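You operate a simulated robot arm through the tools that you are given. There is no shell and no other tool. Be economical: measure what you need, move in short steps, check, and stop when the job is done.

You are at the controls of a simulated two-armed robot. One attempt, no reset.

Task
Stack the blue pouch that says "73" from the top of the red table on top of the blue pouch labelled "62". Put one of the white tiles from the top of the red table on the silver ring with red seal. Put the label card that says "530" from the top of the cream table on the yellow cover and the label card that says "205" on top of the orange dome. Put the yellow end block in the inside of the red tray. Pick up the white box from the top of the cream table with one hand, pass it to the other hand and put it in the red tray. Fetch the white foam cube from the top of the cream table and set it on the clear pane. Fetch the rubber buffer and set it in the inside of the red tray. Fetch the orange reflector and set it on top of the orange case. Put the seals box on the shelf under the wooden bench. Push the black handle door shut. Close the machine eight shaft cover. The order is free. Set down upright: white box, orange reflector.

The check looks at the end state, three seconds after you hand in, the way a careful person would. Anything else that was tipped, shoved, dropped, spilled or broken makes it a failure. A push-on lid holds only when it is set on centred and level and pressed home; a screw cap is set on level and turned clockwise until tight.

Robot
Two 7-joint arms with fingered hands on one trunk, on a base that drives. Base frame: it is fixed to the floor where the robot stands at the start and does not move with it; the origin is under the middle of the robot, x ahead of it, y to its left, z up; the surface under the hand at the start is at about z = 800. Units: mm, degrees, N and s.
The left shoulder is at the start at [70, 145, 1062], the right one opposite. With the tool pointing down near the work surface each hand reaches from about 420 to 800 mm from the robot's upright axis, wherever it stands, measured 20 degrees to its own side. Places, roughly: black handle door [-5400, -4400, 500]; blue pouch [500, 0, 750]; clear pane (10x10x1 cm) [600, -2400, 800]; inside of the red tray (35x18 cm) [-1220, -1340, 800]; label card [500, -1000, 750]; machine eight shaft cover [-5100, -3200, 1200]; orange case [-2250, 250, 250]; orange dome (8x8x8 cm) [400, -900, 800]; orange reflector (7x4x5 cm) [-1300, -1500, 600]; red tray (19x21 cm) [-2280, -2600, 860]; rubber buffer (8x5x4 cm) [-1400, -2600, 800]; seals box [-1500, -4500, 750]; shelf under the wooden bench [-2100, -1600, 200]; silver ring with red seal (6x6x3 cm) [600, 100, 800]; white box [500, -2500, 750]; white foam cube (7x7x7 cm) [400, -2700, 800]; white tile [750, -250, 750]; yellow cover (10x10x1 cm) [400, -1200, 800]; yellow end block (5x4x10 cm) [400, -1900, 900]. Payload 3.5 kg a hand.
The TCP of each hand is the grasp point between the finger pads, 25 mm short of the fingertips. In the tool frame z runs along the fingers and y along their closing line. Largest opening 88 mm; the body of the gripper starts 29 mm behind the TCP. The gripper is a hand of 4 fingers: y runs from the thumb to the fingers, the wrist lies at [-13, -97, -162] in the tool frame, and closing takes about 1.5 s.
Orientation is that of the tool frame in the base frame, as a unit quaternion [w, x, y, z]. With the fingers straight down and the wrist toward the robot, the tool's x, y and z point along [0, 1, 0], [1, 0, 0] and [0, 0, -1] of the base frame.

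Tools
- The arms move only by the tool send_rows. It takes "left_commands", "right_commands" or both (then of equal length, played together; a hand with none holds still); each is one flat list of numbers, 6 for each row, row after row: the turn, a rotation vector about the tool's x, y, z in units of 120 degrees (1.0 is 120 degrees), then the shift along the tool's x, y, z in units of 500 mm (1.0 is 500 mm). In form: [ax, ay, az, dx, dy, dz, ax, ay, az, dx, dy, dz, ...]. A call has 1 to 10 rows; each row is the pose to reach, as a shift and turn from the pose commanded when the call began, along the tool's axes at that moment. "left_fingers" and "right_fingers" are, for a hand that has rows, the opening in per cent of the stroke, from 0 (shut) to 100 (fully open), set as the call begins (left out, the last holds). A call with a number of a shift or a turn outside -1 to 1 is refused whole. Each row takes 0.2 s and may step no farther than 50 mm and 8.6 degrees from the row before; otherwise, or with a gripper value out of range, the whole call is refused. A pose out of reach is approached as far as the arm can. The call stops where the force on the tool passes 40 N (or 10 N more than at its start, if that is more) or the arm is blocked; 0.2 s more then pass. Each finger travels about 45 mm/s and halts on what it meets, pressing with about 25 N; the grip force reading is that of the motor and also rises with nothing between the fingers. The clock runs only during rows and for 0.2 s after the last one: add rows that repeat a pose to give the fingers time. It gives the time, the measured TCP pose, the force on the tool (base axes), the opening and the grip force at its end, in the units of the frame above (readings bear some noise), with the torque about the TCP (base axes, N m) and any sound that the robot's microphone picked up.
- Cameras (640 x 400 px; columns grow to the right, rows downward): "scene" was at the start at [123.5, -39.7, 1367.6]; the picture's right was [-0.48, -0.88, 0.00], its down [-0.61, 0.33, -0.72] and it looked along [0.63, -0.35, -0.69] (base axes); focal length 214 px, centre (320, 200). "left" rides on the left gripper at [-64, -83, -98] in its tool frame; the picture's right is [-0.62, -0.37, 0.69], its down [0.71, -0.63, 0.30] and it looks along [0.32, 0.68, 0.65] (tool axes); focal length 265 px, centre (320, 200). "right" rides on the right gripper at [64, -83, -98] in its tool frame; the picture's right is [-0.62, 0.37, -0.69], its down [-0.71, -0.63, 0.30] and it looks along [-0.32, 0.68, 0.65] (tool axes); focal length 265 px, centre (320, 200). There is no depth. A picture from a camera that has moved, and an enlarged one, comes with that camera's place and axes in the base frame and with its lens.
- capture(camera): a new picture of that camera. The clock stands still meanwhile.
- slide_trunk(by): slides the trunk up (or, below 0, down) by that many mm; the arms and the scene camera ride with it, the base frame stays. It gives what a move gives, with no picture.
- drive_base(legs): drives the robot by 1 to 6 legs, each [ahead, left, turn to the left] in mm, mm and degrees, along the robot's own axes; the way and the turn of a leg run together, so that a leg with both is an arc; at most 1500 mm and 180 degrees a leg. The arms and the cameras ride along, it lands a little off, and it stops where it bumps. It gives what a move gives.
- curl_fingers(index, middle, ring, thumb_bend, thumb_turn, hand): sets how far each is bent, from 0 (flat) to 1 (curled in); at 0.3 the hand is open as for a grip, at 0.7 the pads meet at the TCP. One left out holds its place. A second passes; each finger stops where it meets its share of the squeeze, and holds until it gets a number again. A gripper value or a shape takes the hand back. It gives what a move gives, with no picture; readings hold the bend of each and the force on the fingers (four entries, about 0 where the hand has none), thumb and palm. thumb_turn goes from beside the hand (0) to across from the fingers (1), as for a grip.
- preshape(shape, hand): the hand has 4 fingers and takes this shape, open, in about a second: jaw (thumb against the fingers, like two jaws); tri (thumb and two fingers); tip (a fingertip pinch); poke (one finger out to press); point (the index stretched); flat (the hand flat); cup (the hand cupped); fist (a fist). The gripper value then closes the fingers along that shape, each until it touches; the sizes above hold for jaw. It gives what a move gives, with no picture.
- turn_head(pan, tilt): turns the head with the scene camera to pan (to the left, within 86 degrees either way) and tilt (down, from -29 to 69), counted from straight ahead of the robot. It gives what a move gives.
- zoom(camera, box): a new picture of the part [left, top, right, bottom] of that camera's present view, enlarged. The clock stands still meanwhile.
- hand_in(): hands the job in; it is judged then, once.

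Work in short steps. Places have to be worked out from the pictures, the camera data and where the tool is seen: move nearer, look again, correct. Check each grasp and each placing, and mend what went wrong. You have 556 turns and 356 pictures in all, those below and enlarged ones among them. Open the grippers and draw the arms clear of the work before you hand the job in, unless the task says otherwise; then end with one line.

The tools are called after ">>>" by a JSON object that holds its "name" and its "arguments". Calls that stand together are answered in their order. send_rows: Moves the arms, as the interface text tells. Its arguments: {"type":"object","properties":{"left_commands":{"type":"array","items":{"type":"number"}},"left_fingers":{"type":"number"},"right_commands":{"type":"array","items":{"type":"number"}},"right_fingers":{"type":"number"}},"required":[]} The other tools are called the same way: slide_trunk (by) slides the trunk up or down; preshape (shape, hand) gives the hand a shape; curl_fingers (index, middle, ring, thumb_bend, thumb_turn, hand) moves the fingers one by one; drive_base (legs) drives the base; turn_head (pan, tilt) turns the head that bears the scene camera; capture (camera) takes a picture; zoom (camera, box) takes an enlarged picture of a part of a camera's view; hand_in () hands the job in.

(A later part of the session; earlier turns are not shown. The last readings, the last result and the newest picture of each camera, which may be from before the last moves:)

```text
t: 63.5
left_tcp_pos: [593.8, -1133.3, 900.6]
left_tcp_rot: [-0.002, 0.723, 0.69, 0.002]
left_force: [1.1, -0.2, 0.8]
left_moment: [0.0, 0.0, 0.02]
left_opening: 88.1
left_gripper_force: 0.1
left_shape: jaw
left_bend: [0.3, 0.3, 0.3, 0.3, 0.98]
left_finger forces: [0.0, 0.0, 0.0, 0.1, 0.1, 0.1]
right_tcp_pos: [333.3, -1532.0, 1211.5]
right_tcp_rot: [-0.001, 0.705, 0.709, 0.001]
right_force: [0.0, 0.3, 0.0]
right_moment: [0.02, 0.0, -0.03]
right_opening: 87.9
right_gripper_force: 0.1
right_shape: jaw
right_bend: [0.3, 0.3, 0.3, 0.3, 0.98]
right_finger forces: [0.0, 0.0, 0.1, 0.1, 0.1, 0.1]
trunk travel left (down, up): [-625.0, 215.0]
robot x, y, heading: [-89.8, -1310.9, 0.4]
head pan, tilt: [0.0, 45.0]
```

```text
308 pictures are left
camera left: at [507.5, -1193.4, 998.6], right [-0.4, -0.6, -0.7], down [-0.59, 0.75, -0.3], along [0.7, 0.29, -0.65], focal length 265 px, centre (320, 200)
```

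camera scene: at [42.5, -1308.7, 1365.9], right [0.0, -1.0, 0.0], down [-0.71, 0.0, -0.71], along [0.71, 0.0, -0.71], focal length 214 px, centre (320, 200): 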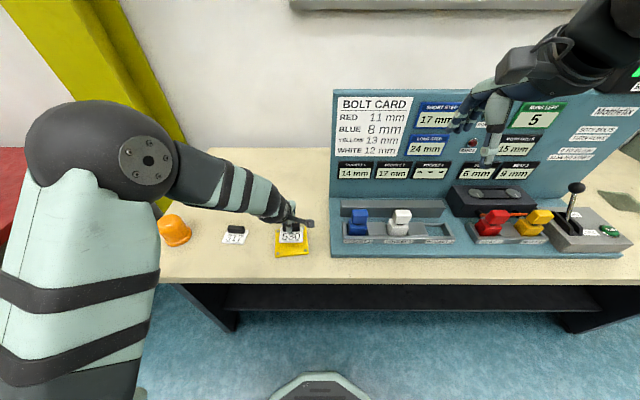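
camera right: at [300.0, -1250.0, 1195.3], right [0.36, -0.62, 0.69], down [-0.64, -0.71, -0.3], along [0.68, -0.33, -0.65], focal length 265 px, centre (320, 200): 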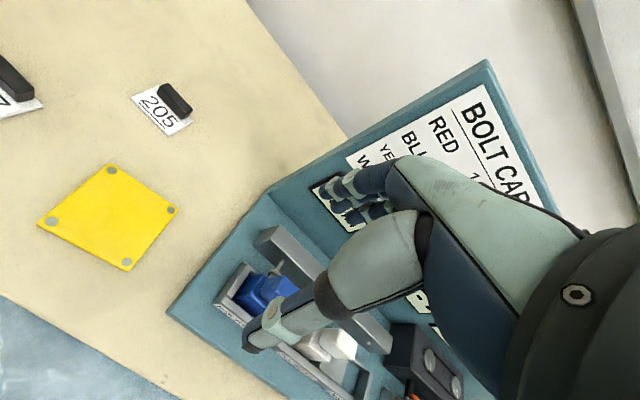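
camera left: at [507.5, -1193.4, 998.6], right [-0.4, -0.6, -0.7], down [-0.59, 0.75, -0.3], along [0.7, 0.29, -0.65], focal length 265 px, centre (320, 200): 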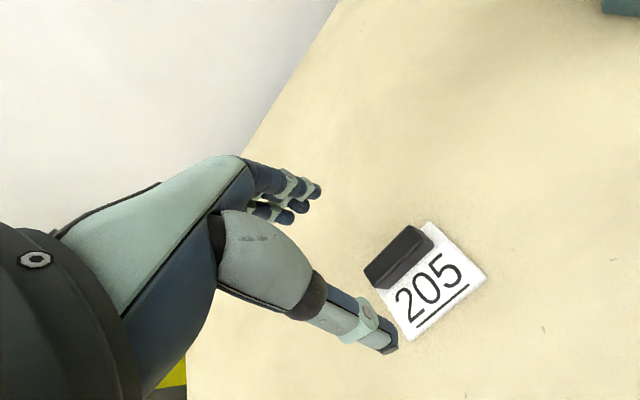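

Handle centre is about [600,−1132]. Lower and grip.

>>> {"name": "send_rows", "arguments": {"left_commands": [0, 0, 0.01, 0.001, 0.006, 0.05, 0, 0, 0.025, 0.001, 0.006, 0.11, 0, 0, 0.025, 0.001, 0.006, 0.141, 0, 0, 0.025, 0.001, 0.006, 0.141]}}

>>> {"name": "send_rows", "arguments": {"left_commands": [0, 0, 0, 0, 0, 0, 0, 0, 0, 0, 0, 0, 0, 0, 0, 0, 0, 0, 0, 0, 0, 0, 0, 0, 0, 0, 0, 0, 0, 0, 0, 0, 0, 0, 0, 0, 0, 0, 0, 0, 0, 0, 0, 0, 0, 0, 0, 0, 0, 0, 0, 0, 0, 0], "left_fingers": 0}}

>>> {"name": "capture", "arguments": {"camera": "left"}}

```text
t: 64.5
left_tcp_pos: [598.7, -1134.1, 828.1]
left_tcp_rot: [-0.002, 0.742, 0.67, 0.002]
left_force: [-0.5, 0.1, 0.9]
left_moment: [0.02, 0.02, 0.0]
left_opening: 87.5
left_gripper_force: 0.1
left_shape: jaw
left_bend: [0.3, 0.3, 0.3, 0.3, 0.98]
left_finger forces: [0.0, 0.0, 0.1, 0.0, 0.0, 0.0]
right_tcp_pos: [333.6, -1532.4, 1211.1]
right_tcp_rot: [0.0, 0.705, 0.709, 0.001]
right_force: [-0.5, -0.7, 0.3]
right_moment: [0.01, 0.0, 0.01]
right_opening: 87.6
right_gripper_force: 0.0
right_shape: jaw
right_bend: [0.3, 0.3, 0.3, 0.3, 0.98]
right_finger forces: [0.0, 0.0, 0.0, 0.0, 0.1, 0.0]
trunk travel left (down, up): [-625.0, 215.0]
robot x, y, heading: [-91.1, -1309.7, 0.5]
head pan, tilt: [0.0, 45.0]
```

```text
t: 66.5
left_tcp_pos: [598.5, -1131.9, 828.7]
left_tcp_rot: [-0.002, 0.742, 0.671, 0.003]
left_force: [0.6, 0.2, 4.5]
left_moment: [-0.01, 0.11, 0.06]
left_opening: 41.0
left_gripper_force: 24.8
left_shape: jaw
left_bend: [0.74, 0.47, 0.51, 0.69, 1.0]
left_finger forces: [13.0, 8.4, 0.2, 0.0, 21.6, 0.0]
right_tcp_pos: [333.7, -1531.5, 1211.9]
right_tcp_rot: [0.0, 0.705, 0.709, 0.002]
right_force: [-0.2, 0.4, -0.6]
right_moment: [-0.02, 0.0, 0.0]
right_opening: 88.0
right_gripper_force: 0.0
right_shape: jaw
right_bend: [0.3, 0.3, 0.3, 0.3, 0.98]
right_finger forces: [0.1, 0.1, 0.2, 0.0, 0.0, 0.0]
trunk travel left (down, up): [-625.0, 215.0]
robot x, y, heading: [-90.2, -1306.9, 0.4]
head pan, tilt: [0.0, 45.0]
```

```text
307 pictures are left
camera left: at [508.4, -1188.2, 926.4], right [-0.43, -0.58, -0.7], down [-0.55, 0.78, -0.3], along [0.71, 0.26, -0.65], focal length 265 px, centre (320, 200)
```

left: 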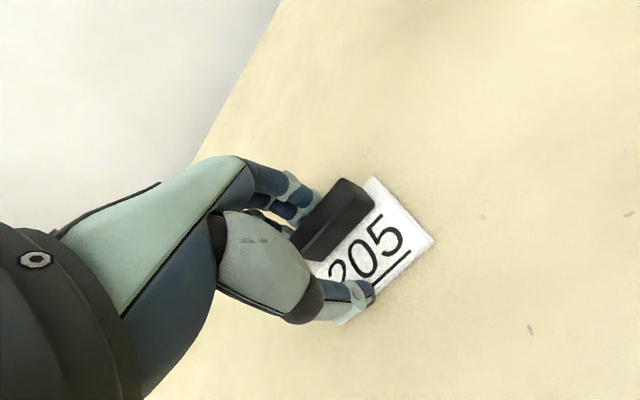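

The thumb caught the card's front edge. I'll open, rise 6 mm, and look.

>>> {"name": "send_rows", "arguments": {"left_commands": [0, 0, 0, 0, 0, 0, 0, 0, 0, 0, 0, 0, 0, 0, 0, 0, 0, 0, 0, 0, 0, 0, 0, 0, 0, 0, 0, 0, 0, 0, 0, 0, 0, 0, 0, -0.012], "left_fingers": 100}}

>>> {"name": "capture", "arguments": {"camera": "left"}}

```text
t: 67.8
left_tcp_pos: [599.3, -1132.2, 835.8]
left_tcp_rot: [-0.002, 0.742, 0.67, 0.002]
left_force: [0.0, 0.0, 0.6]
left_moment: [0.01, 0.0, -0.02]
left_opening: 88.0
left_gripper_force: 0.0
left_shape: jaw
left_bend: [0.3, 0.3, 0.3, 0.3, 0.98]
left_finger forces: [0.0, 0.0, 0.0, 0.0, 0.0, 0.1]
right_tcp_pos: [332.9, -1532.0, 1212.2]
right_tcp_rot: [-0.001, 0.705, 0.71, 0.001]
right_force: [-1.1, -1.0, -0.2]
right_moment: [0.0, 0.0, 0.02]
right_opening: 87.8
right_gripper_force: 0.0
right_shape: jaw
right_bend: [0.3, 0.3, 0.3, 0.3, 0.98]
right_finger forces: [0.1, 0.1, 0.0, 0.1, 0.0, 0.0]
trunk travel left (down, up): [-625.0, 215.0]
robot x, y, heading: [-88.7, -1307.6, 0.5]
head pan, tilt: [0.0, 45.0]
```

```text
306 pictures are left
camera left: at [508.6, -1187.6, 932.5], right [-0.43, -0.58, -0.7], down [-0.56, 0.78, -0.3], along [0.71, 0.26, -0.65], focal length 265 px, centre (320, 200)
```

left: 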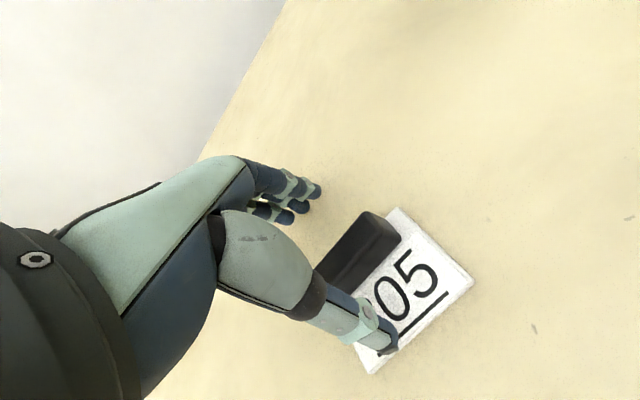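

Card shifted about 12 mm nearer; the thumb is now above it. I'll shift the TCP −5 mm and close at this height.

>>> {"name": "send_rows", "arguments": {"left_commands": [0, 0, 0, 0, -0.01, 0, 0, 0, 0, 0, -0.01, 0.002, 0, 0, 0, 0, -0.01, 0.002, 0, 0, 0, 0, -0.01, 0.002, 0, 0, 0, 0, -0.01, 0.002, 0, 0, 0, 0, -0.01, 0.002, 0, 0, 0, 0, -0.01, 0.002, 0, 0, 0, 0, -0.01, 0.002, 0, 0, 0, 0, -0.01, 0.002], "left_fingers": 0}}

>>> {"name": "capture", "arguments": {"camera": "left"}}

```text
t: 69.8
left_tcp_pos: [594.7, -1134.6, 836.1]
left_tcp_rot: [-0.002, 0.742, 0.671, 0.001]
left_force: [-0.3, -0.2, 0.7]
left_moment: [0.0, -0.03, 0.0]
left_opening: 12.5
left_gripper_force: 24.8
left_shape: jaw
left_bend: [0.72, 0.63, 0.65, 0.74, 1.0]
left_finger forces: [13.8, 6.2, 2.6, 0.0, 22.7, 0.0]
right_tcp_pos: [333.8, -1532.0, 1211.3]
right_tcp_rot: [0.0, 0.705, 0.71, 0.0]
right_force: [0.5, 0.6, -0.6]
right_moment: [-0.03, -0.04, 0.0]
right_opening: 87.9
right_gripper_force: 0.0
right_shape: jaw
right_bend: [0.3, 0.3, 0.3, 0.3, 0.98]
right_finger forces: [0.1, 0.0, 0.0, 0.0, 0.1, 0.1]
trunk travel left (down, up): [-625.0, 215.0]
robot x, y, heading: [-91.0, -1307.3, 0.3]
head pan, tilt: [0.0, 45.0]
```

```text
305 pictures are left
camera left: at [504.9, -1188.6, 932.4], right [-0.43, -0.58, -0.7], down [-0.56, 0.78, -0.3], along [0.71, 0.26, -0.65], focal length 265 px, centre (320, 200)
```

left: 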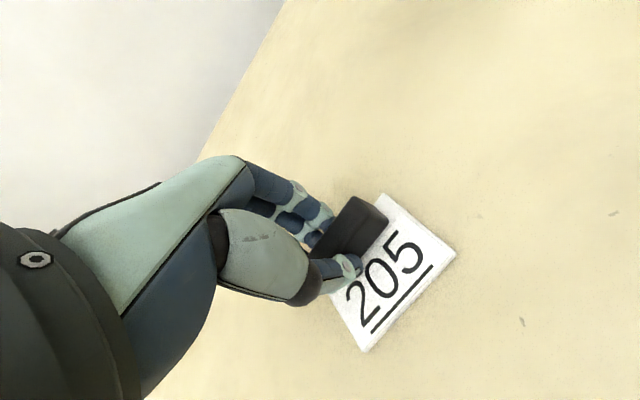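

Gripped. Lift 140 mm and carry toward the dome.

>>> {"name": "send_rows", "arguments": {"left_commands": [0, 0, 0, 0, 0, -0.08, 0, 0, 0, 0, 0, -0.17, 0, 0, 0, 0, 0, -0.26, 0, 0, 0, 0.076, -0.0476, -0.29, 0, 0, 0, 0.152, -0.095, -0.29, 0, 0, 0, 0.228, -0.143, -0.29, 0, 0, 0, 0.304, -0.19, -0.29, 0, 0, 0, 0.38, -0.238, -0.29, 0, 0, 0, 0.456, -0.285, -0.29, 0, 0, 0, 0.5326, -0.333, -0.29]}}

>>> {"name": "capture", "arguments": {"camera": "left"}}

>>> {"name": "capture", "arguments": {"camera": "scene"}}

```text
t: 72.0
left_tcp_pos: [452.6, -851.1, 984.4]
left_tcp_rot: [-0.001, 0.742, 0.67, 0.002]
left_force: [0.3, 0.6, -0.9]
left_moment: [-0.04, 0.0, -0.03]
left_opening: 12.0
left_gripper_force: 24.7
left_shape: jaw
left_bend: [0.72, 0.64, 0.71, 0.75, 1.0]
left_finger forces: [14.1, 5.9, 2.8, 0.0, 22.8, 0.0]
right_tcp_pos: [331.3, -1529.9, 1212.8]
right_tcp_rot: [0.0, 0.705, 0.71, 0.001]
right_force: [0.2, 0.7, 0.5]
right_moment: [-0.03, -0.04, -0.01]
right_opening: 87.8
right_gripper_force: 0.0
right_shape: jaw
right_bend: [0.3, 0.3, 0.3, 0.3, 0.98]
right_finger forces: [0.1, 0.1, 0.0, 0.0, 0.0, 0.0]
trunk travel left (down, up): [-625.0, 215.0]
robot x, y, heading: [-88.9, -1305.9, 0.3]
head pan, tilt: [0.0, 45.0]
```

```text
304 pictures are left
camera left: at [363.4, -904.9, 1081.2], right [-0.43, -0.58, -0.7], down [-0.55, 0.78, -0.3], along [0.71, 0.26, -0.65], focal length 265 px, centre (320, 200)
```

left: 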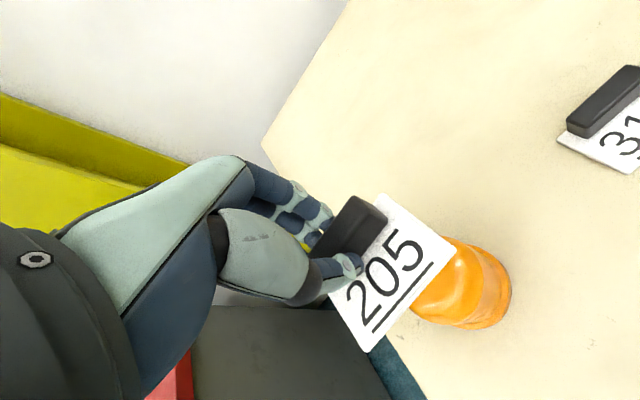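

```text
303 pictures are left
camera scene: at [41.6, -1306.4, 1366.0], right [0.0, -1.0, 0.0], down [-0.71, 0.0, -0.71], along [0.71, 0.0, -0.71], focal length 214 px, centre (320, 200)
```

scene: 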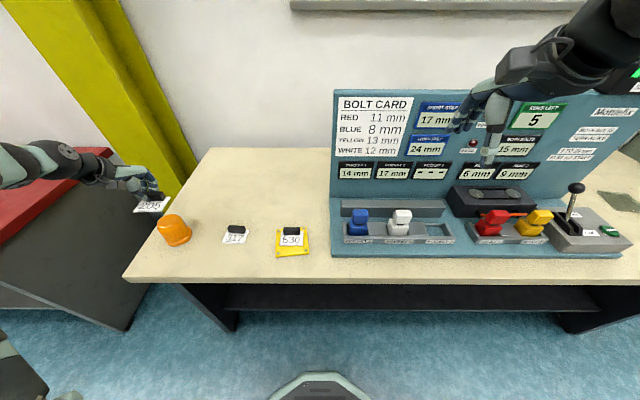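

>>> {"name": "zoom", "arguments": {"camera": "scene", "box": [120, 180, 216, 240]}}

>>> {"name": "zoom", "arguments": {"camera": "left", "box": [360, 200, 552, 320]}}

```text
6.67 times, centred on (168, 210) of scene
camera zoom: at [41.6, -1306.4, 1366.0], right [0.0, -1.0, 0.0], down [-0.71, 0.0, -0.71], along [0.71, 0.0, -0.71], focal length 1430 px, centre (1333, 133)
```

zoom: 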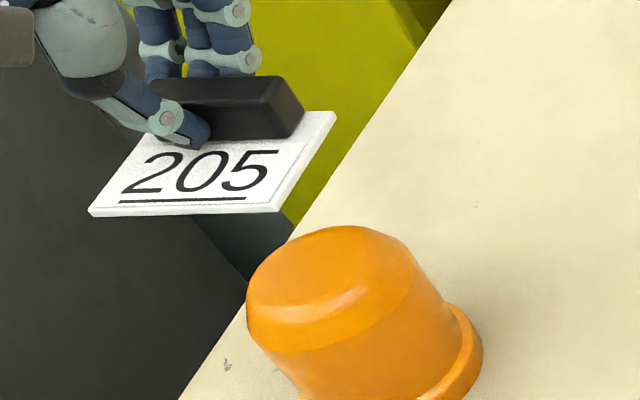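

```text
3.33 times, centred on (456, 260) of left
camera zoom: at [363.4, -904.9, 1081.2], right [-0.43, -0.58, -0.7], down [-0.55, 0.78, -0.3], along [0.71, 0.26, -0.65], focal length 885 px, centre (-133, 0)
```

zoom: 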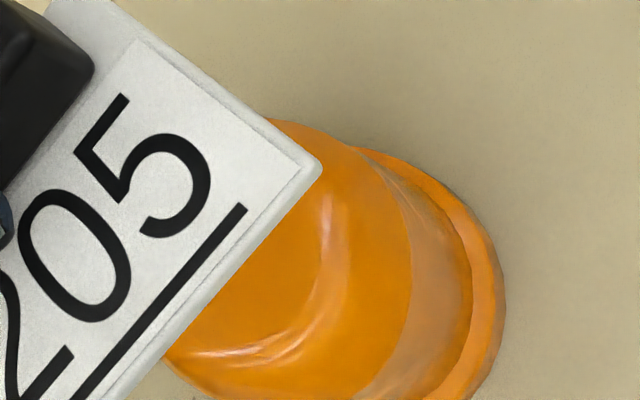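

The dome centre fits at about [440,−857] and the card is above it. Lowering toward contact at about z 916.

>>> {"name": "send_rows", "arguments": {"left_commands": [0, 0, 0, 0, 0.004, 0.05, 0, 0, 0, 0, 0.004, 0.1, 0, 0, 0, 0, 0.004, 0.116, 0, 0, 0, 0, 0.004, 0.122, 0, 0, 0, 0, 0.004, 0.128, 0, 0, 0, 0, 0.004, 0.134, 0, 0, 0, 0, 0.004, 0.134]}}

>>> {"name": "zoom", "arguments": {"camera": "scene", "box": [120, 180, 216, 240]}}

>>> {"name": "capture", "arguments": {"camera": "left"}}

```text
t: 73.7
left_tcp_pos: [457.5, -853.8, 915.6]
left_tcp_rot: [-0.003, 0.742, 0.67, 0.001]
left_force: [-0.6, -0.4, 0.5]
left_moment: [0.01, -0.02, 0.03]
left_opening: 12.4
left_gripper_force: 24.8
left_shape: jaw
left_bend: [0.72, 0.64, 0.71, 0.75, 1.0]
left_finger forces: [14.3, 5.9, 2.7, 0.0, 22.8, 0.0]
right_tcp_pos: [333.7, -1530.4, 1212.2]
right_tcp_rot: [-0.001, 0.704, 0.71, 0.0]
right_force: [0.2, 0.5, -0.7]
right_moment: [0.01, -0.01, 0.02]
right_opening: 87.7
right_gripper_force: 0.1
right_shape: jaw
right_bend: [0.3, 0.3, 0.3, 0.3, 0.98]
right_finger forces: [0.0, 0.0, 0.0, 0.0, 0.1, 0.0]
trunk travel left (down, up): [-625.0, 215.0]
robot x, y, heading: [-92.1, -1309.5, 0.2]
head pan, tilt: [0.0, 45.0]
```

```text
6.67 times, centred on (168, 210) of scene
camera zoom: at [42.9, -1308.3, 1365.9], right [0.0, -1.0, 0.0], down [-0.71, 0.0, -0.71], along [0.71, 0.0, -0.71], focal length 1430 px, centre (1333, 133)
```

zoom: 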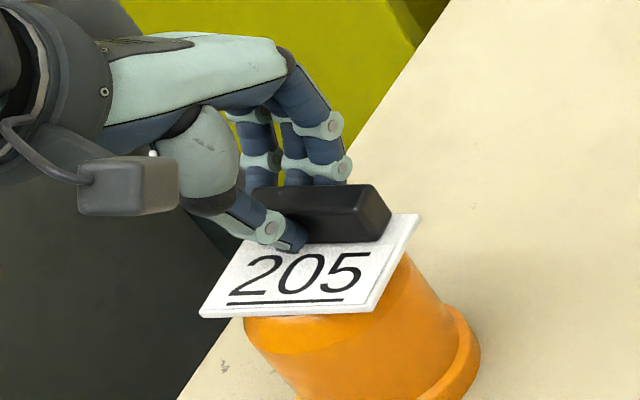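

```text
299 pictures are left
camera left: at [368.4, -908.6, 1013.1], right [-0.43, -0.58, -0.7], down [-0.56, 0.78, -0.3], along [0.71, 0.26, -0.65], focal length 265 px, centre (320, 200)
```

left: 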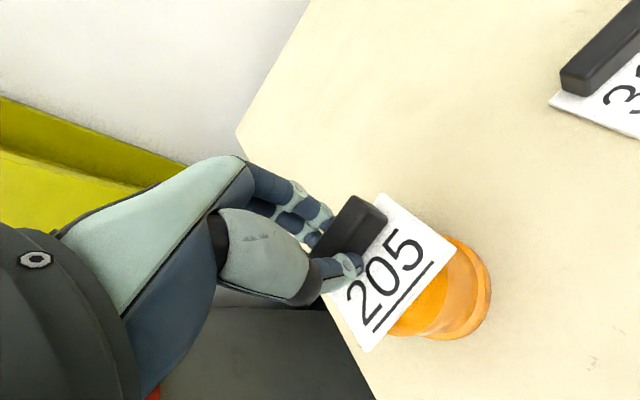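

Card looks about 5 mm left and 4 mm beyond the dome centre. I'll correct and creep down.

>>> {"name": "send_rows", "arguments": {"left_commands": [0, 0, 0, -0.011, -0.007, 0, 0, 0, 0, -0.011, -0.007, 0.005, 0, 0, 0, -0.011, -0.007, 0.01, 0, 0, 0, -0.011, -0.007, 0.015, 0, 0, 0, -0.011, -0.007, 0.02, 0, 0, 0, -0.011, -0.007, 0.02]}}

>>> {"name": "zoom", "arguments": {"camera": "scene", "box": [120, 180, 216, 240]}}

```text
t: 75.0
left_tcp_pos: [453.1, -858.9, 911.7]
left_tcp_rot: [0.0, 0.742, 0.67, 0.009]
left_force: [1.4, 4.6, 29.7]
left_moment: [0.15, -0.05, -0.01]
left_opening: 13.8
left_gripper_force: 24.7
left_shape: jaw
left_bend: [0.73, 0.63, 0.71, 0.75, 1.0]
left_finger forces: [17.6, 8.5, 4.3, 0.1, 28.2, 0.1]
right_tcp_pos: [329.9, -1534.5, 1212.5]
right_tcp_rot: [0.0, 0.705, 0.709, 0.003]
right_force: [0.5, 0.3, 0.3]
right_moment: [0.0, -0.02, 0.0]
right_opening: 87.4
right_gripper_force: 0.0
right_shape: jaw
right_bend: [0.3, 0.3, 0.3, 0.3, 0.98]
right_finger forces: [0.0, 0.0, 0.1, 0.1, 0.1, 0.1]
trunk travel left (down, up): [-625.0, 215.0]
robot x, y, heading: [-89.8, -1306.2, 0.4]
head pan, tilt: [0.0, 45.0]
```

```text
6.67 times, centred on (168, 210) of scene
camera zoom: at [38.3, -1311.3, 1366.7], right [0.01, -1.0, 0.0], down [-0.7, 0.0, -0.71], along [0.71, 0.01, -0.7], focal length 1430 px, centre (1333, 133)
```

zoom: 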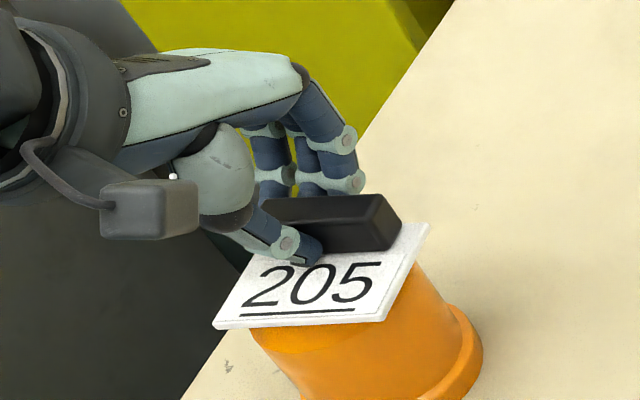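

Contact at 30 N, so I'll back off about 5 mm of command to unload.

>>> {"name": "send_rows", "arguments": {"left_commands": [0, 0, 0, 0, 0, -0.006, 0, 0, 0, 0, 0, -0.009, 0, 0, 0, 0, 0, -0.009]}}

```text
t: 75.8
left_tcp_pos: [452.2, -858.3, 913.3]
left_tcp_rot: [-0.002, 0.742, 0.67, 0.004]
left_force: [5.0, 2.2, 19.1]
left_moment: [0.03, -0.11, -0.04]
left_opening: 13.9
left_gripper_force: 24.8
left_shape: jaw
left_bend: [0.72, 0.63, 0.71, 0.75, 1.0]
left_finger forces: [17.7, 8.3, 3.8, 0.0, 26.1, 0.0]
right_tcp_pos: [331.9, -1534.1, 1211.5]
right_tcp_rot: [0.0, 0.705, 0.709, 0.002]
right_force: [0.6, -0.4, -0.4]
right_moment: [-0.02, 0.03, 0.03]
right_opening: 87.7
right_gripper_force: 0.1
right_shape: jaw
right_bend: [0.3, 0.3, 0.3, 0.3, 0.98]
right_finger forces: [0.1, 0.0, 0.1, 0.0, 0.0, 0.0]
trunk travel left (down, up): [-625.0, 215.0]
robot x, y, heading: [-88.6, -1308.9, 0.4]
head pan, tilt: [0.0, 45.0]
```

>>> {"name": "send_rows", "arguments": {"left_commands": [0, 0, 0, 0, 0, -0.003, 0, 0, 0, 0, 0, -0.006, 0, 0, 0, 0, 0, -0.006]}}

```text
t: 76.7
left_tcp_pos: [451.9, -858.8, 913.3]
left_tcp_rot: [-0.003, 0.742, 0.67, 0.002]
left_force: [2.0, 0.2, 9.6]
left_moment: [0.03, -0.1, 0.02]
left_opening: 13.3
left_gripper_force: 24.8
left_shape: jaw
left_bend: [0.72, 0.63, 0.71, 0.75, 1.0]
left_finger forces: [16.8, 7.2, 2.9, 0.1, 24.9, 0.1]
right_tcp_pos: [332.1, -1533.0, 1211.7]
right_tcp_rot: [-0.001, 0.704, 0.71, 0.001]
right_force: [0.1, -0.2, -0.2]
right_moment: [0.0, 0.0, -0.02]
right_opening: 87.7
right_gripper_force: 0.0
right_shape: jaw
right_bend: [0.3, 0.3, 0.3, 0.3, 0.98]
right_finger forces: [0.0, 0.1, 0.0, 0.0, 0.0, 0.0]
trunk travel left (down, up): [-625.0, 215.0]
robot x, y, heading: [-90.6, -1313.1, 0.5]
head pan, tilt: [0.0, 45.0]
```

>>> {"name": "send_rows", "arguments": {"left_commands": [0, 0, 0, 0, 0, -0.004, 0, 0, 0, 0, 0, -0.004, 0, 0, 0, 0, 0, -0.004, 0, 0, 0, 0, 0, -0.004, 0, 0, 0, 0, 0, -0.004, 0, 0, 0, 0, 0, -0.004, 0, 0, 0, 0, 0, -0.004, 0, 0, 0, 0, 0, -0.004], "left_fingers": 100}}

>>> {"name": "zoom", "arguments": {"camera": "scene", "box": [120, 180, 216, 240]}}

>>> {"name": "capture", "arguments": {"camera": "left"}}

```text
t: 78.5
left_tcp_pos: [453.4, -858.7, 915.3]
left_tcp_rot: [-0.002, 0.742, 0.671, 0.002]
left_force: [0.1, -0.7, 0.1]
left_moment: [0.01, -0.01, 0.0]
left_opening: 87.7
left_gripper_force: 0.0
left_shape: jaw
left_bend: [0.3, 0.3, 0.3, 0.3, 0.98]
left_finger forces: [0.0, 0.1, 0.0, 0.1, 0.0, 0.0]
right_tcp_pos: [332.7, -1531.7, 1211.8]
right_tcp_rot: [-0.001, 0.705, 0.709, 0.001]
right_force: [0.3, 0.1, -0.5]
right_moment: [-0.01, 0.02, -0.02]
right_opening: 87.7
right_gripper_force: 0.0
right_shape: jaw
right_bend: [0.3, 0.3, 0.3, 0.3, 0.98]
right_finger forces: [0.0, 0.0, 0.1, 0.1, 0.0, 0.0]
trunk travel left (down, up): [-625.0, 215.0]
robot x, y, heading: [-89.0, -1309.1, 0.2]
head pan, tilt: [0.0, 45.0]
```

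```text
6.67 times, centred on (168, 210) of scene
camera zoom: at [42.8, -1308.5, 1365.9], right [0.0, -1.0, 0.0], down [-0.71, 0.0, -0.71], along [0.71, 0.0, -0.71], focal length 1430 px, centre (1333, 133)
```

zoom: 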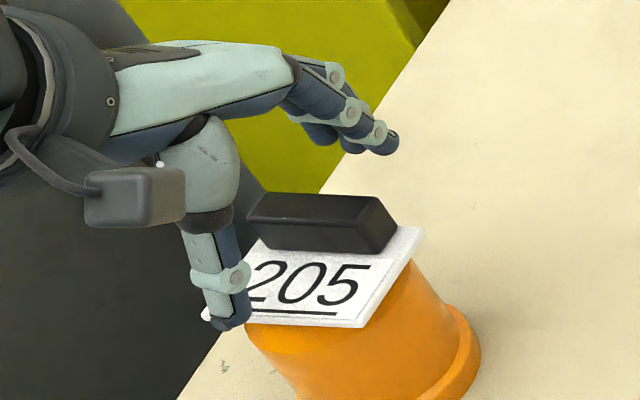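

```text
296 pictures are left
camera left: at [363.7, -913.6, 1012.8], right [-0.43, -0.58, -0.7], down [-0.56, 0.78, -0.3], along [0.71, 0.26, -0.65], focal length 265 px, centre (320, 200)
```

left: 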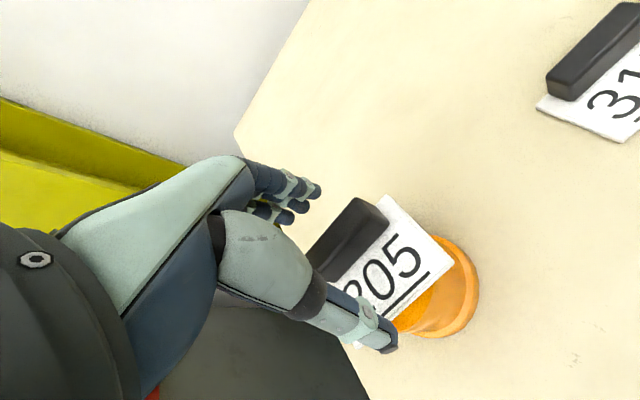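

Card rests flat. Raise straight up and verify.

>>> {"name": "send_rows", "arguments": {"left_commands": [0, 0, 0, 0, 0, -0.04, 0, 0, 0, 0, 0, -0.1, 0, 0, 0, 0, 0, -0.18, 0, 0, 0, 0, 0, -0.24]}}

>>> {"name": "zoom", "arguments": {"camera": "scene", "box": [100, 150, 340, 300]}}

>>> {"name": "turn_head", "arguments": {"pan": -70, "tilt": 35}}

>>> {"name": "capture", "arguments": {"camera": "scene"}}

```text
t: 79.5
left_tcp_pos: [453.7, -859.7, 1034.9]
left_tcp_rot: [-0.003, 0.742, 0.671, 0.001]
left_force: [-0.5, -0.1, -0.1]
left_moment: [0.02, -0.01, -0.01]
left_opening: 87.6
left_gripper_force: 0.1
left_shape: jaw
left_bend: [0.3, 0.3, 0.3, 0.3, 0.98]
left_finger forces: [0.1, 0.0, 0.0, 0.0, 0.1, 0.1]
right_tcp_pos: [332.9, -1531.5, 1211.6]
right_tcp_rot: [0.0, 0.704, 0.71, 0.001]
right_force: [-0.3, 0.7, -0.1]
right_moment: [0.0, -0.01, 0.01]
right_opening: 87.6
right_gripper_force: 0.1
right_shape: jaw
right_bend: [0.3, 0.3, 0.3, 0.3, 0.98]
right_finger forces: [0.1, 0.1, 0.0, 0.0, 0.0, 0.0]
trunk travel left (down, up): [-625.0, 215.0]
robot x, y, heading: [-92.6, -1304.7, 0.1]
head pan, tilt: [0.0, 45.0]
```

```text
2.67 times, centred on (220, 225) of scene
camera zoom: at [42.2, -1308.9, 1365.9], right [0.0, -1.0, 0.0], down [-0.71, 0.0, -0.71], along [0.71, 0.0, -0.71], focal length 572 px, centre (587, 133)
```

zoom: 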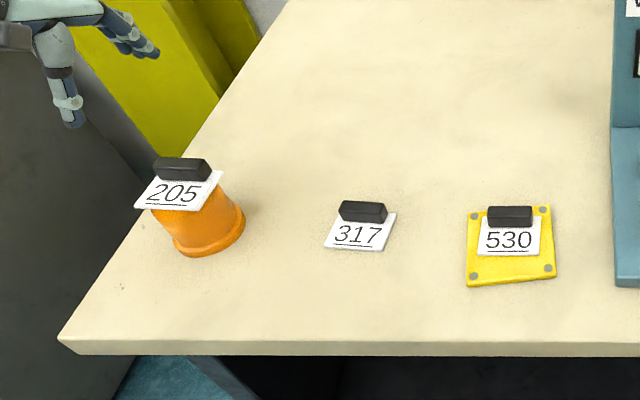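

```text
t: 80.9
left_tcp_pos: [453.7, -860.2, 1034.5]
left_tcp_rot: [-0.002, 0.742, 0.67, 0.001]
left_force: [-0.1, 0.7, 0.5]
left_moment: [0.01, 0.02, 0.02]
left_opening: 87.5
left_gripper_force: 0.1
left_shape: jaw
left_bend: [0.3, 0.3, 0.3, 0.3, 0.98]
left_finger forces: [0.0, 0.1, 0.0, 0.0, 0.0, 0.1]
right_tcp_pos: [334.2, -1531.1, 1211.0]
right_tcp_rot: [-0.001, 0.705, 0.709, 0.0]
right_force: [0.1, 0.4, 0.0]
right_moment: [0.04, 0.03, 0.0]
right_opening: 87.5
right_gripper_force: 0.1
right_shape: jaw
right_bend: [0.3, 0.3, 0.3, 0.3, 0.98]
right_finger forces: [0.1, 0.1, 0.0, 0.0, 0.1, 0.0]
trunk travel left (down, up): [-625.0, 215.0]
robot x, y, heading: [-89.7, -1307.9, 0.2]
head pan, tilt: [-70.0, 35.0]
```

```text
294 pictures are left
camera scene: at [-7.8, -1391.4, 1380.7], right [-0.94, -0.35, 0.0], down [-0.2, 0.54, -0.82], along [0.28, -0.77, -0.57], focal length 214 px, centre (320, 200)
```

scene: 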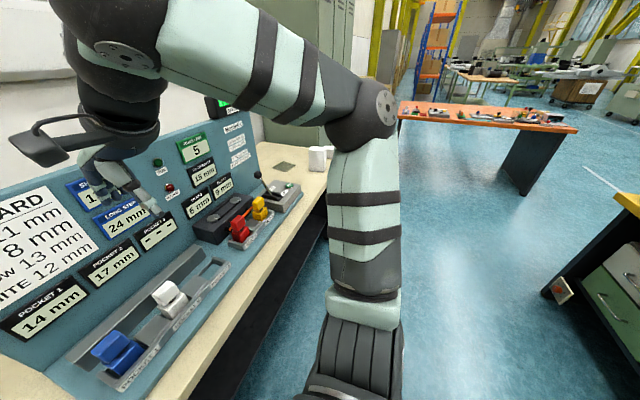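

Both cards are placed. I'll retract the left hand a bit and drive right along the table toward the yellow block.

>>> {"name": "send_rows", "arguments": {"left_commands": [0, 0, 0, -0.03, -0.06, -0.06, 0, 0, 0, -0.06, -0.12, -0.12, 0, 0, 0, -0.1, -0.18, -0.18, 0, 0, 0, -0.14, -0.2, -0.24]}}

>>> {"name": "drive_base", "arguments": {"legs": [[-40, -620, 0]]}}

>>> {"name": "turn_head", "arguments": {"pan": -10, "tilt": 42}}

>>> {"name": "capture", "arguments": {"camera": "scene"}}

>>> {"name": "capture", "arguments": {"camera": "right"}}

```text
t: 81.9
left_tcp_pos: [345.9, -921.4, 1154.7]
left_tcp_rot: [-0.002, 0.741, 0.671, 0.002]
left_force: [0.3, -0.2, -0.3]
left_moment: [0.04, 0.0, -0.01]
left_opening: 87.8
left_gripper_force: 0.0
left_shape: jaw
left_bend: [0.3, 0.3, 0.3, 0.3, 0.98]
left_finger forces: [0.1, 0.0, 0.0, 0.1, 0.0, 0.0]
right_tcp_pos: [332.1, -1531.3, 1211.2]
right_tcp_rot: [-0.001, 0.704, 0.71, 0.001]
right_force: [-0.1, -0.5, 0.2]
right_moment: [0.02, -0.01, -0.01]
right_opening: 87.7
right_gripper_force: 0.0
right_shape: jaw
right_bend: [0.3, 0.3, 0.3, 0.3, 0.98]
right_finger forces: [0.0, 0.1, 0.1, 0.0, 0.1, 0.1]
trunk travel left (down, up): [-625.0, 215.0]
robot x, y, heading: [-91.8, -1307.5, 0.0]
head pan, tilt: [-70.0, 35.0]
```

```text
t: 85.2
left_tcp_pos: [309.8, -1520.8, 1154.1]
left_tcp_rot: [-0.002, 0.743, 0.669, 0.001]
left_force: [-0.5, 0.8, -0.2]
left_moment: [-0.02, -0.01, -0.01]
left_opening: 87.4
left_gripper_force: 0.1
left_shape: jaw
left_bend: [0.3, 0.3, 0.3, 0.3, 0.98]
left_finger forces: [0.0, 0.1, 0.0, 0.1, 0.0, 0.0]
right_tcp_pos: [294.0, -2131.2, 1212.2]
right_tcp_rot: [0.001, 0.706, 0.708, -0.001]
right_force: [0.0, 0.1, 0.5]
right_moment: [0.0, -0.01, -0.01]
right_opening: 87.7
right_gripper_force: 0.1
right_shape: jaw
right_bend: [0.3, 0.3, 0.3, 0.3, 0.98]
right_finger forces: [0.0, 0.0, 0.1, 0.1, 0.1, 0.1]
trunk travel left (down, up): [-625.0, 215.0]
robot x, y, heading: [-128.5, -1907.1, 0.2]
head pan, tilt: [-70.0, 35.0]
```

```text
t: 86.5
left_tcp_pos: [309.3, -1520.9, 1153.7]
left_tcp_rot: [-0.004, 0.744, 0.669, 0.001]
left_force: [-0.2, -1.0, 0.0]
left_moment: [-0.02, -0.03, 0.0]
left_opening: 88.0
left_gripper_force: 0.0
left_shape: jaw
left_bend: [0.3, 0.3, 0.3, 0.3, 0.98]
left_finger forces: [0.1, 0.0, 0.0, 0.0, 0.0, 0.0]
right_tcp_pos: [292.9, -2132.2, 1211.4]
right_tcp_rot: [-0.001, 0.706, 0.708, 0.001]
right_force: [0.6, -0.6, 1.0]
right_moment: [0.01, -0.03, -0.02]
right_opening: 87.8
right_gripper_force: 0.1
right_shape: jaw
right_bend: [0.3, 0.3, 0.3, 0.3, 0.98]
right_finger forces: [0.1, 0.0, 0.1, 0.0, 0.0, 0.1]
trunk travel left (down, up): [-625.0, 215.0]
robot x, y, heading: [-127.5, -1907.4, -0.2]
head pan, tilt: [-10.0, 42.0]
```

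```text
293 pictures are left
camera scene: at [4.8, -1922.9, 1370.2], right [-0.17, -0.98, 0.0], down [-0.66, 0.12, -0.74], along [0.73, -0.13, -0.67], focal length 214 px, centre (320, 200)
```

scene: 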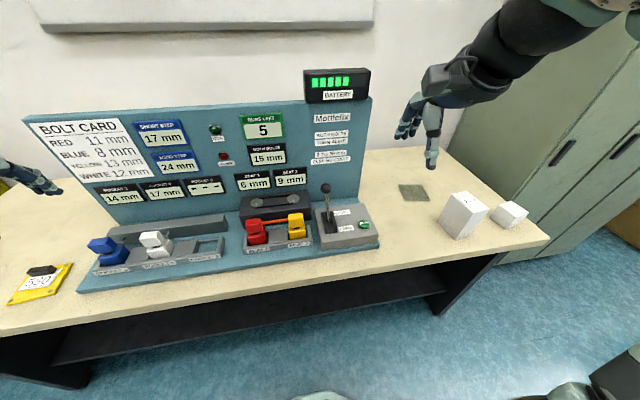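

```text
292 pictures are left
camera right: at [208.8, -2067.7, 1309.8], right [0.37, -0.62, 0.69], down [-0.63, -0.72, -0.31], along [0.68, -0.32, -0.65], focal length 265 px, centre (320, 200)
```

right: 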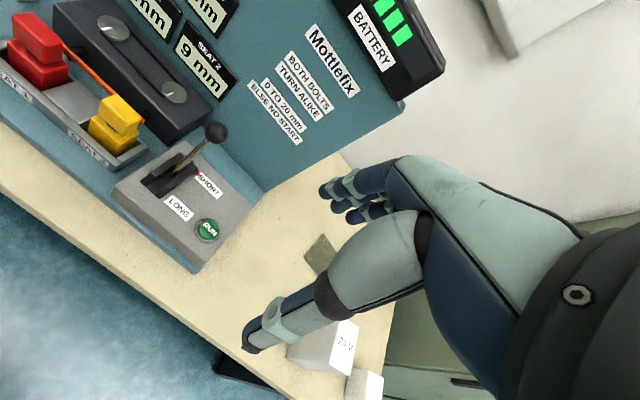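

>>> {"name": "zoom", "arguments": {"camera": "scene", "box": [220, 170, 380, 270]}}

>>> {"name": "zoom", "arguments": {"camera": "scene", "box": [380, 160, 540, 260]}}

>>> {"name": "zoom", "arguments": {"camera": "right", "box": [0, 0, 240, 200]}}

```text
4.00 times, centred on (300, 220) of scene
camera zoom: at [4.8, -1922.9, 1370.2], right [-0.17, -0.98, 0.0], down [-0.66, 0.12, -0.74], along [0.73, -0.13, -0.67], focal length 858 px, centre (400, 120)
```

zoom: 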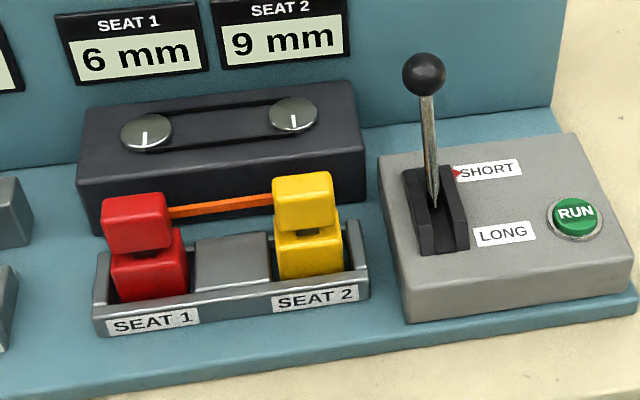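

```text
4.00 times, centred on (460, 210) of scene
camera zoom: at [4.8, -1922.9, 1370.2], right [-0.17, -0.98, 0.0], down [-0.66, 0.12, -0.74], along [0.73, -0.13, -0.67], focal length 858 px, centre (-240, 160)
```

zoom: 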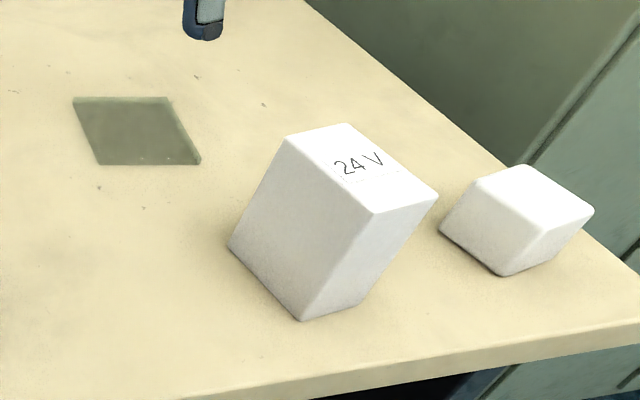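

```text
2.00 times, centred on (120, 100) of right
camera zoom: at [208.8, -2067.7, 1309.8], right [0.37, -0.62, 0.69], down [-0.63, -0.72, -0.31], along [0.68, -0.32, -0.65], focal length 531 px, centre (720, 400)
```

zoom: 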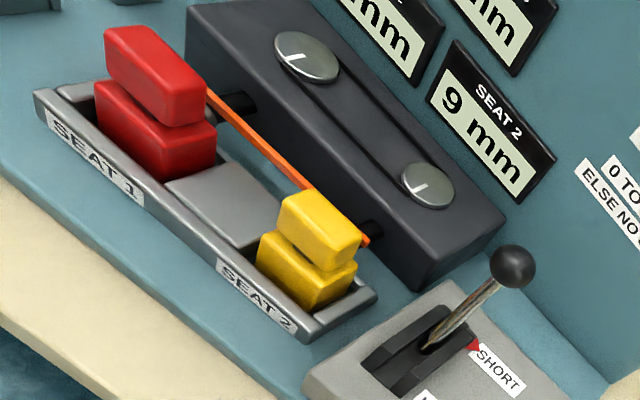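

Yellow block stands in seat 2. The white box (about 90×58×125, "24 V" on top), foam cube [395,−2643] and pane [595,−2411] are on this same table. I'll do the foam cube first: drive right.

>>> {"name": "drive_base", "arguments": {"legs": [[25, -520, 0.2]]}}

>>> {"name": "turn_head", "arguments": {"pan": -20, "tilt": 45}}

>>> {"name": "capture", "arguments": {"camera": "scene"}}

>>> {"name": "capture", "arguments": {"camera": "right"}}

```text
t: 89.6
left_tcp_pos: [334.1, -2051.4, 1153.8]
left_tcp_rot: [-0.003, 0.741, 0.671, 0.001]
left_force: [-0.7, -0.4, 0.4]
left_moment: [0.02, 0.0, -0.03]
left_opening: 87.5
left_gripper_force: 0.0
left_shape: jaw
left_bend: [0.3, 0.3, 0.3, 0.3, 0.98]
left_finger forces: [0.0, 0.0, 0.1, 0.0, 0.1, 0.1]
right_tcp_pos: [320.8, -2662.1, 1211.2]
right_tcp_rot: [0.0, 0.704, 0.71, 0.0]
right_force: [-0.3, 0.4, -1.2]
right_moment: [0.01, -0.01, -0.03]
right_opening: 87.9
right_gripper_force: 0.0
right_shape: jaw
right_bend: [0.3, 0.3, 0.3, 0.3, 0.98]
right_finger forces: [0.1, 0.0, 0.0, 0.0, 0.0, 0.0]
trunk travel left (down, up): [-625.0, 215.0]
robot x, y, heading: [-103.9, -2438.7, 0.4]
head pan, tilt: [-10.0, 42.0]
```

```text
t: 90.4
left_tcp_pos: [333.4, -2051.3, 1154.9]
left_tcp_rot: [-0.002, 0.742, 0.671, 0.002]
left_force: [-0.2, 0.9, -0.2]
left_moment: [0.01, 0.0, 0.0]
left_opening: 87.7
left_gripper_force: 0.1
left_shape: jaw
left_bend: [0.3, 0.3, 0.3, 0.3, 0.98]
left_finger forces: [0.0, 0.1, 0.0, 0.0, 0.0, 0.0]
right_tcp_pos: [320.2, -2662.5, 1211.6]
right_tcp_rot: [0.0, 0.705, 0.709, 0.001]
right_force: [-0.3, -0.2, -0.1]
right_moment: [0.01, 0.03, 0.0]
right_opening: 87.6
right_gripper_force: 0.0
right_shape: jaw
right_bend: [0.3, 0.3, 0.3, 0.3, 0.98]
right_finger forces: [0.1, 0.0, 0.1, 0.0, 0.0, 0.1]
trunk travel left (down, up): [-625.0, 215.0]
robot x, y, heading: [-102.9, -2442.3, 0.1]
head pan, tilt: [-20.0, 45.0]
```

```text
288 pictures are left
camera scene: at [25.8, -2468.0, 1365.9], right [-0.34, -0.94, 0.0], down [-0.67, 0.24, -0.71], along [0.67, -0.24, -0.71], focal length 214 px, centre (320, 200)
```

scene: 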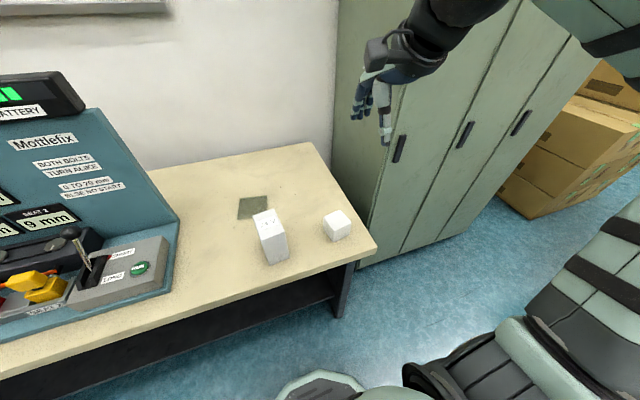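

```text
287 pictures are left
camera right: at [236.4, -2598.4, 1309.8], right [0.37, -0.62, 0.69], down [-0.62, -0.72, -0.31], along [0.69, -0.32, -0.65], focal length 265 px, centre (320, 200)
```

right: 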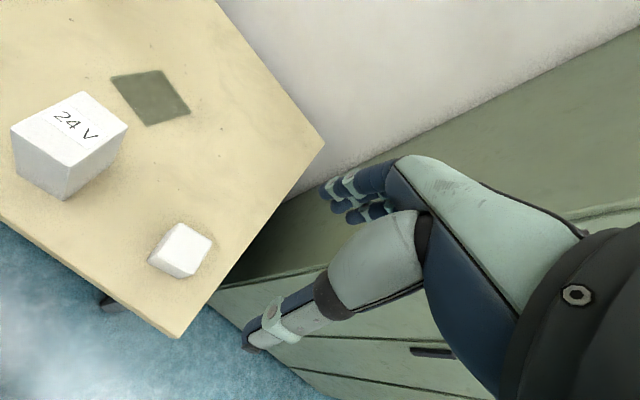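

Moving the right hand above the foam cube near [398,−2652].

>>> {"name": "send_rows", "arguments": {"right_commands": [0, 0, 0, 0.003, 0.03, 0.07, 0, 0, 0, 0.006, 0.06, 0.14, 0, 0, 0, 0.01, 0.09, 0.21, 0, 0, 0, 0.013, 0.11, 0.29, 0, 0, 0, 0.016, 0.13, 0.37, 0, 0, 0, 0.02, 0.156, 0.45, 0, 0, 0, 0.02, 0.156, 0.5, 0, 0, 0, 0.02, 0.156, 0.5]}}

>>> {"name": "capture", "arguments": {"camera": "right"}}

```text
t: 92.2
left_tcp_pos: [334.4, -2051.6, 1153.8]
left_tcp_rot: [-0.002, 0.741, 0.671, 0.002]
left_force: [-0.2, 0.1, 0.7]
left_moment: [-0.01, -0.05, 0.03]
left_opening: 87.7
left_gripper_force: 0.1
left_shape: jaw
left_bend: [0.3, 0.3, 0.3, 0.3, 0.98]
left_finger forces: [0.0, 0.1, 0.0, 0.1, 0.0, 0.0]
right_tcp_pos: [398.5, -2652.4, 960.9]
right_tcp_rot: [0.0, 0.705, 0.709, -0.001]
right_force: [0.2, 0.2, 0.1]
right_moment: [0.02, 0.0, 0.0]
right_opening: 87.7
right_gripper_force: 0.1
right_shape: jaw
right_bend: [0.3, 0.3, 0.3, 0.3, 0.98]
right_finger forces: [0.0, 0.0, 0.0, 0.0, 0.0, 0.0]
trunk travel left (down, up): [-625.0, 215.0]
robot x, y, heading: [-104.6, -2440.2, 0.3]
head pan, tilt: [-20.0, 45.0]
```

```text
286 pictures are left
camera right: at [313.0, -2588.4, 1058.9], right [0.37, -0.62, 0.69], down [-0.62, -0.72, -0.31], along [0.69, -0.32, -0.65], focal length 265 px, centre (320, 200)
```

right: 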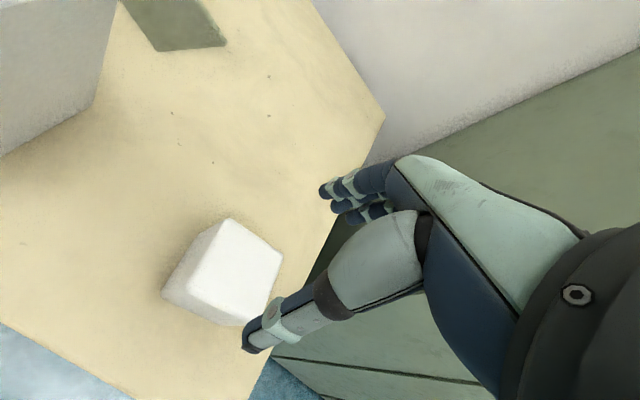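

>>> {"name": "zoom", "arguments": {"camera": "right", "box": [140, 200, 300, 340]}}

```text
2.86 times, centred on (220, 270) of right
camera zoom: at [313.0, -2588.4, 1058.9], right [0.37, -0.62, 0.69], down [-0.62, -0.72, -0.31], along [0.69, -0.32, -0.65], focal length 758 px, centre (606, 0)
```

zoom: 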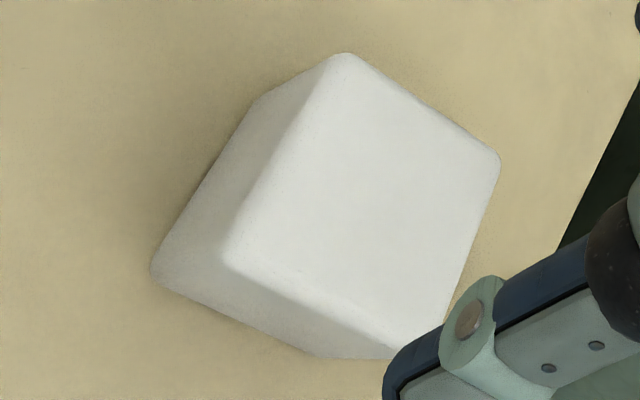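

Cube yaw is about 12°, centred [396.5,−2655]. Rotate and descend around it.

>>> {"name": "send_rows", "arguments": {"right_commands": [0, 0, -0.05, -0.006, -0.004, 0.03, 0, 0, -0.0975, -0.006, -0.004, 0.08, 0, 0, -0.0975, -0.006, -0.004, 0.12]}}

>>> {"name": "capture", "arguments": {"camera": "right"}}

```text
t: 93.0
left_tcp_pos: [335.7, -2051.4, 1153.8]
left_tcp_rot: [-0.002, 0.742, 0.67, 0.002]
left_force: [-0.5, -0.9, 0.6]
left_moment: [0.01, 0.02, -0.01]
left_opening: 87.8
left_gripper_force: 0.2
left_shape: jaw
left_bend: [0.3, 0.3, 0.3, 0.3, 0.98]
left_finger forces: [0.0, 0.0, 0.0, 0.0, 0.1, 0.0]
right_tcp_pos: [398.1, -2654.4, 902.4]
right_tcp_rot: [0.0, 0.628, 0.778, 0.0]
right_force: [-0.2, -0.8, -0.1]
right_moment: [-0.02, 0.02, -0.04]
right_opening: 87.6
right_gripper_force: 0.2
right_shape: jaw
right_bend: [0.3, 0.3, 0.3, 0.3, 0.98]
right_finger forces: [0.0, 0.1, 0.0, 0.1, 0.0, 0.1]
trunk travel left (down, up): [-625.0, 215.0]
robot x, y, heading: [-99.2, -2440.5, 0.3]
head pan, tilt: [-20.0, 45.0]
```

```text
284 pictures are left
camera right: at [300.9, -2608.9, 1000.1], right [0.49, -0.53, 0.69], down [-0.46, -0.83, -0.31], along [0.74, -0.17, -0.65], focal length 265 px, centre (320, 200)
```

right: 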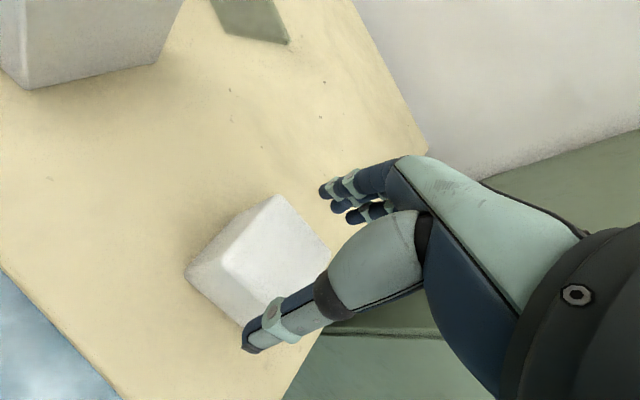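

Clearance looks fine on both sides. Descend and close.

>>> {"name": "send_rows", "arguments": {"right_commands": [0, 0, 0, 0, -0.002, 0.04, 0, 0, 0, 0, -0.002, 0.09, 0, 0, 0, 0, -0.002, 0.12, 0, 0, 0, 0, -0.002, 0.12]}}

>>> {"name": "send_rows", "arguments": {"right_commands": [0, 0, 0, 0, 0, 0, 0, 0, 0, 0, 0, 0, 0, 0, 0, 0, 0, 0, 0, 0, 0, 0, 0, 0, 0, 0, 0, 0, 0, 0, 0, 0, 0, 0, 0, 0], "right_fingers": 0}}

>>> {"name": "capture", "arguments": {"camera": "right"}}

```text
t: 94.0
left_tcp_pos: [333.3, -2050.9, 1153.6]
left_tcp_rot: [-0.001, 0.741, 0.671, 0.003]
left_force: [-0.4, 0.2, -0.2]
left_moment: [-0.01, 0.02, 0.02]
left_opening: 87.8
left_gripper_force: 0.0
left_shape: jaw
left_bend: [0.3, 0.3, 0.3, 0.3, 0.98]
left_finger forces: [0.0, 0.0, 0.1, 0.0, 0.0, 0.0]
right_tcp_pos: [398.6, -2652.7, 845.9]
right_tcp_rot: [0.002, 0.629, 0.778, 0.004]
right_force: [6.9, 0.2, 21.0]
right_moment: [0.29, -0.42, -0.09]
right_opening: 87.9
right_gripper_force: 0.1
right_shape: jaw
right_bend: [0.26, 0.3, 0.3, 0.3, 0.98]
right_finger forces: [14.9, 0.0, 0.0, 0.1, 1.9, 0.0]
trunk travel left (down, up): [-625.0, 215.0]
robot x, y, heading: [-102.5, -2440.6, 0.3]
head pan, tilt: [-20.0, 45.0]
```

```text
t: 95.4
left_tcp_pos: [332.9, -2049.2, 1153.5]
left_tcp_rot: [-0.001, 0.742, 0.67, 0.001]
left_force: [-0.5, 1.0, 1.2]
left_moment: [0.0, 0.0, 0.02]
left_opening: 87.7
left_gripper_force: 0.1
left_shape: jaw
left_bend: [0.3, 0.3, 0.3, 0.3, 0.98]
left_finger forces: [0.1, 0.0, 0.0, 0.1, 0.1, 0.0]
right_tcp_pos: [397.2, -2653.0, 844.3]
right_tcp_rot: [0.004, 0.629, 0.778, 0.003]
right_force: [9.9, 2.2, 23.0]
right_moment: [0.33, -0.88, -0.04]
right_opening: 62.0
right_gripper_force: 25.1
right_shape: jaw
right_bend: [0.25, 0.38, 0.34, 0.56, 0.98]
right_finger forces: [31.6, 12.4, 3.4, 0.1, 27.3, 0.1]
trunk travel left (down, up): [-625.0, 215.0]
robot x, y, heading: [-103.0, -2444.5, 0.3]
head pan, tilt: [-20.0, 45.0]
```

```text
283 pictures are left
camera right: at [300.9, -2606.7, 941.6], right [0.48, -0.53, 0.7], down [-0.46, -0.83, -0.31], along [0.74, -0.17, -0.65], focal length 265 px, centre (320, 200)
```

right: 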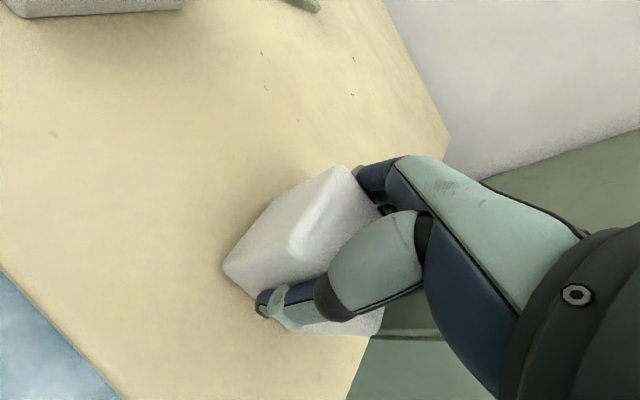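

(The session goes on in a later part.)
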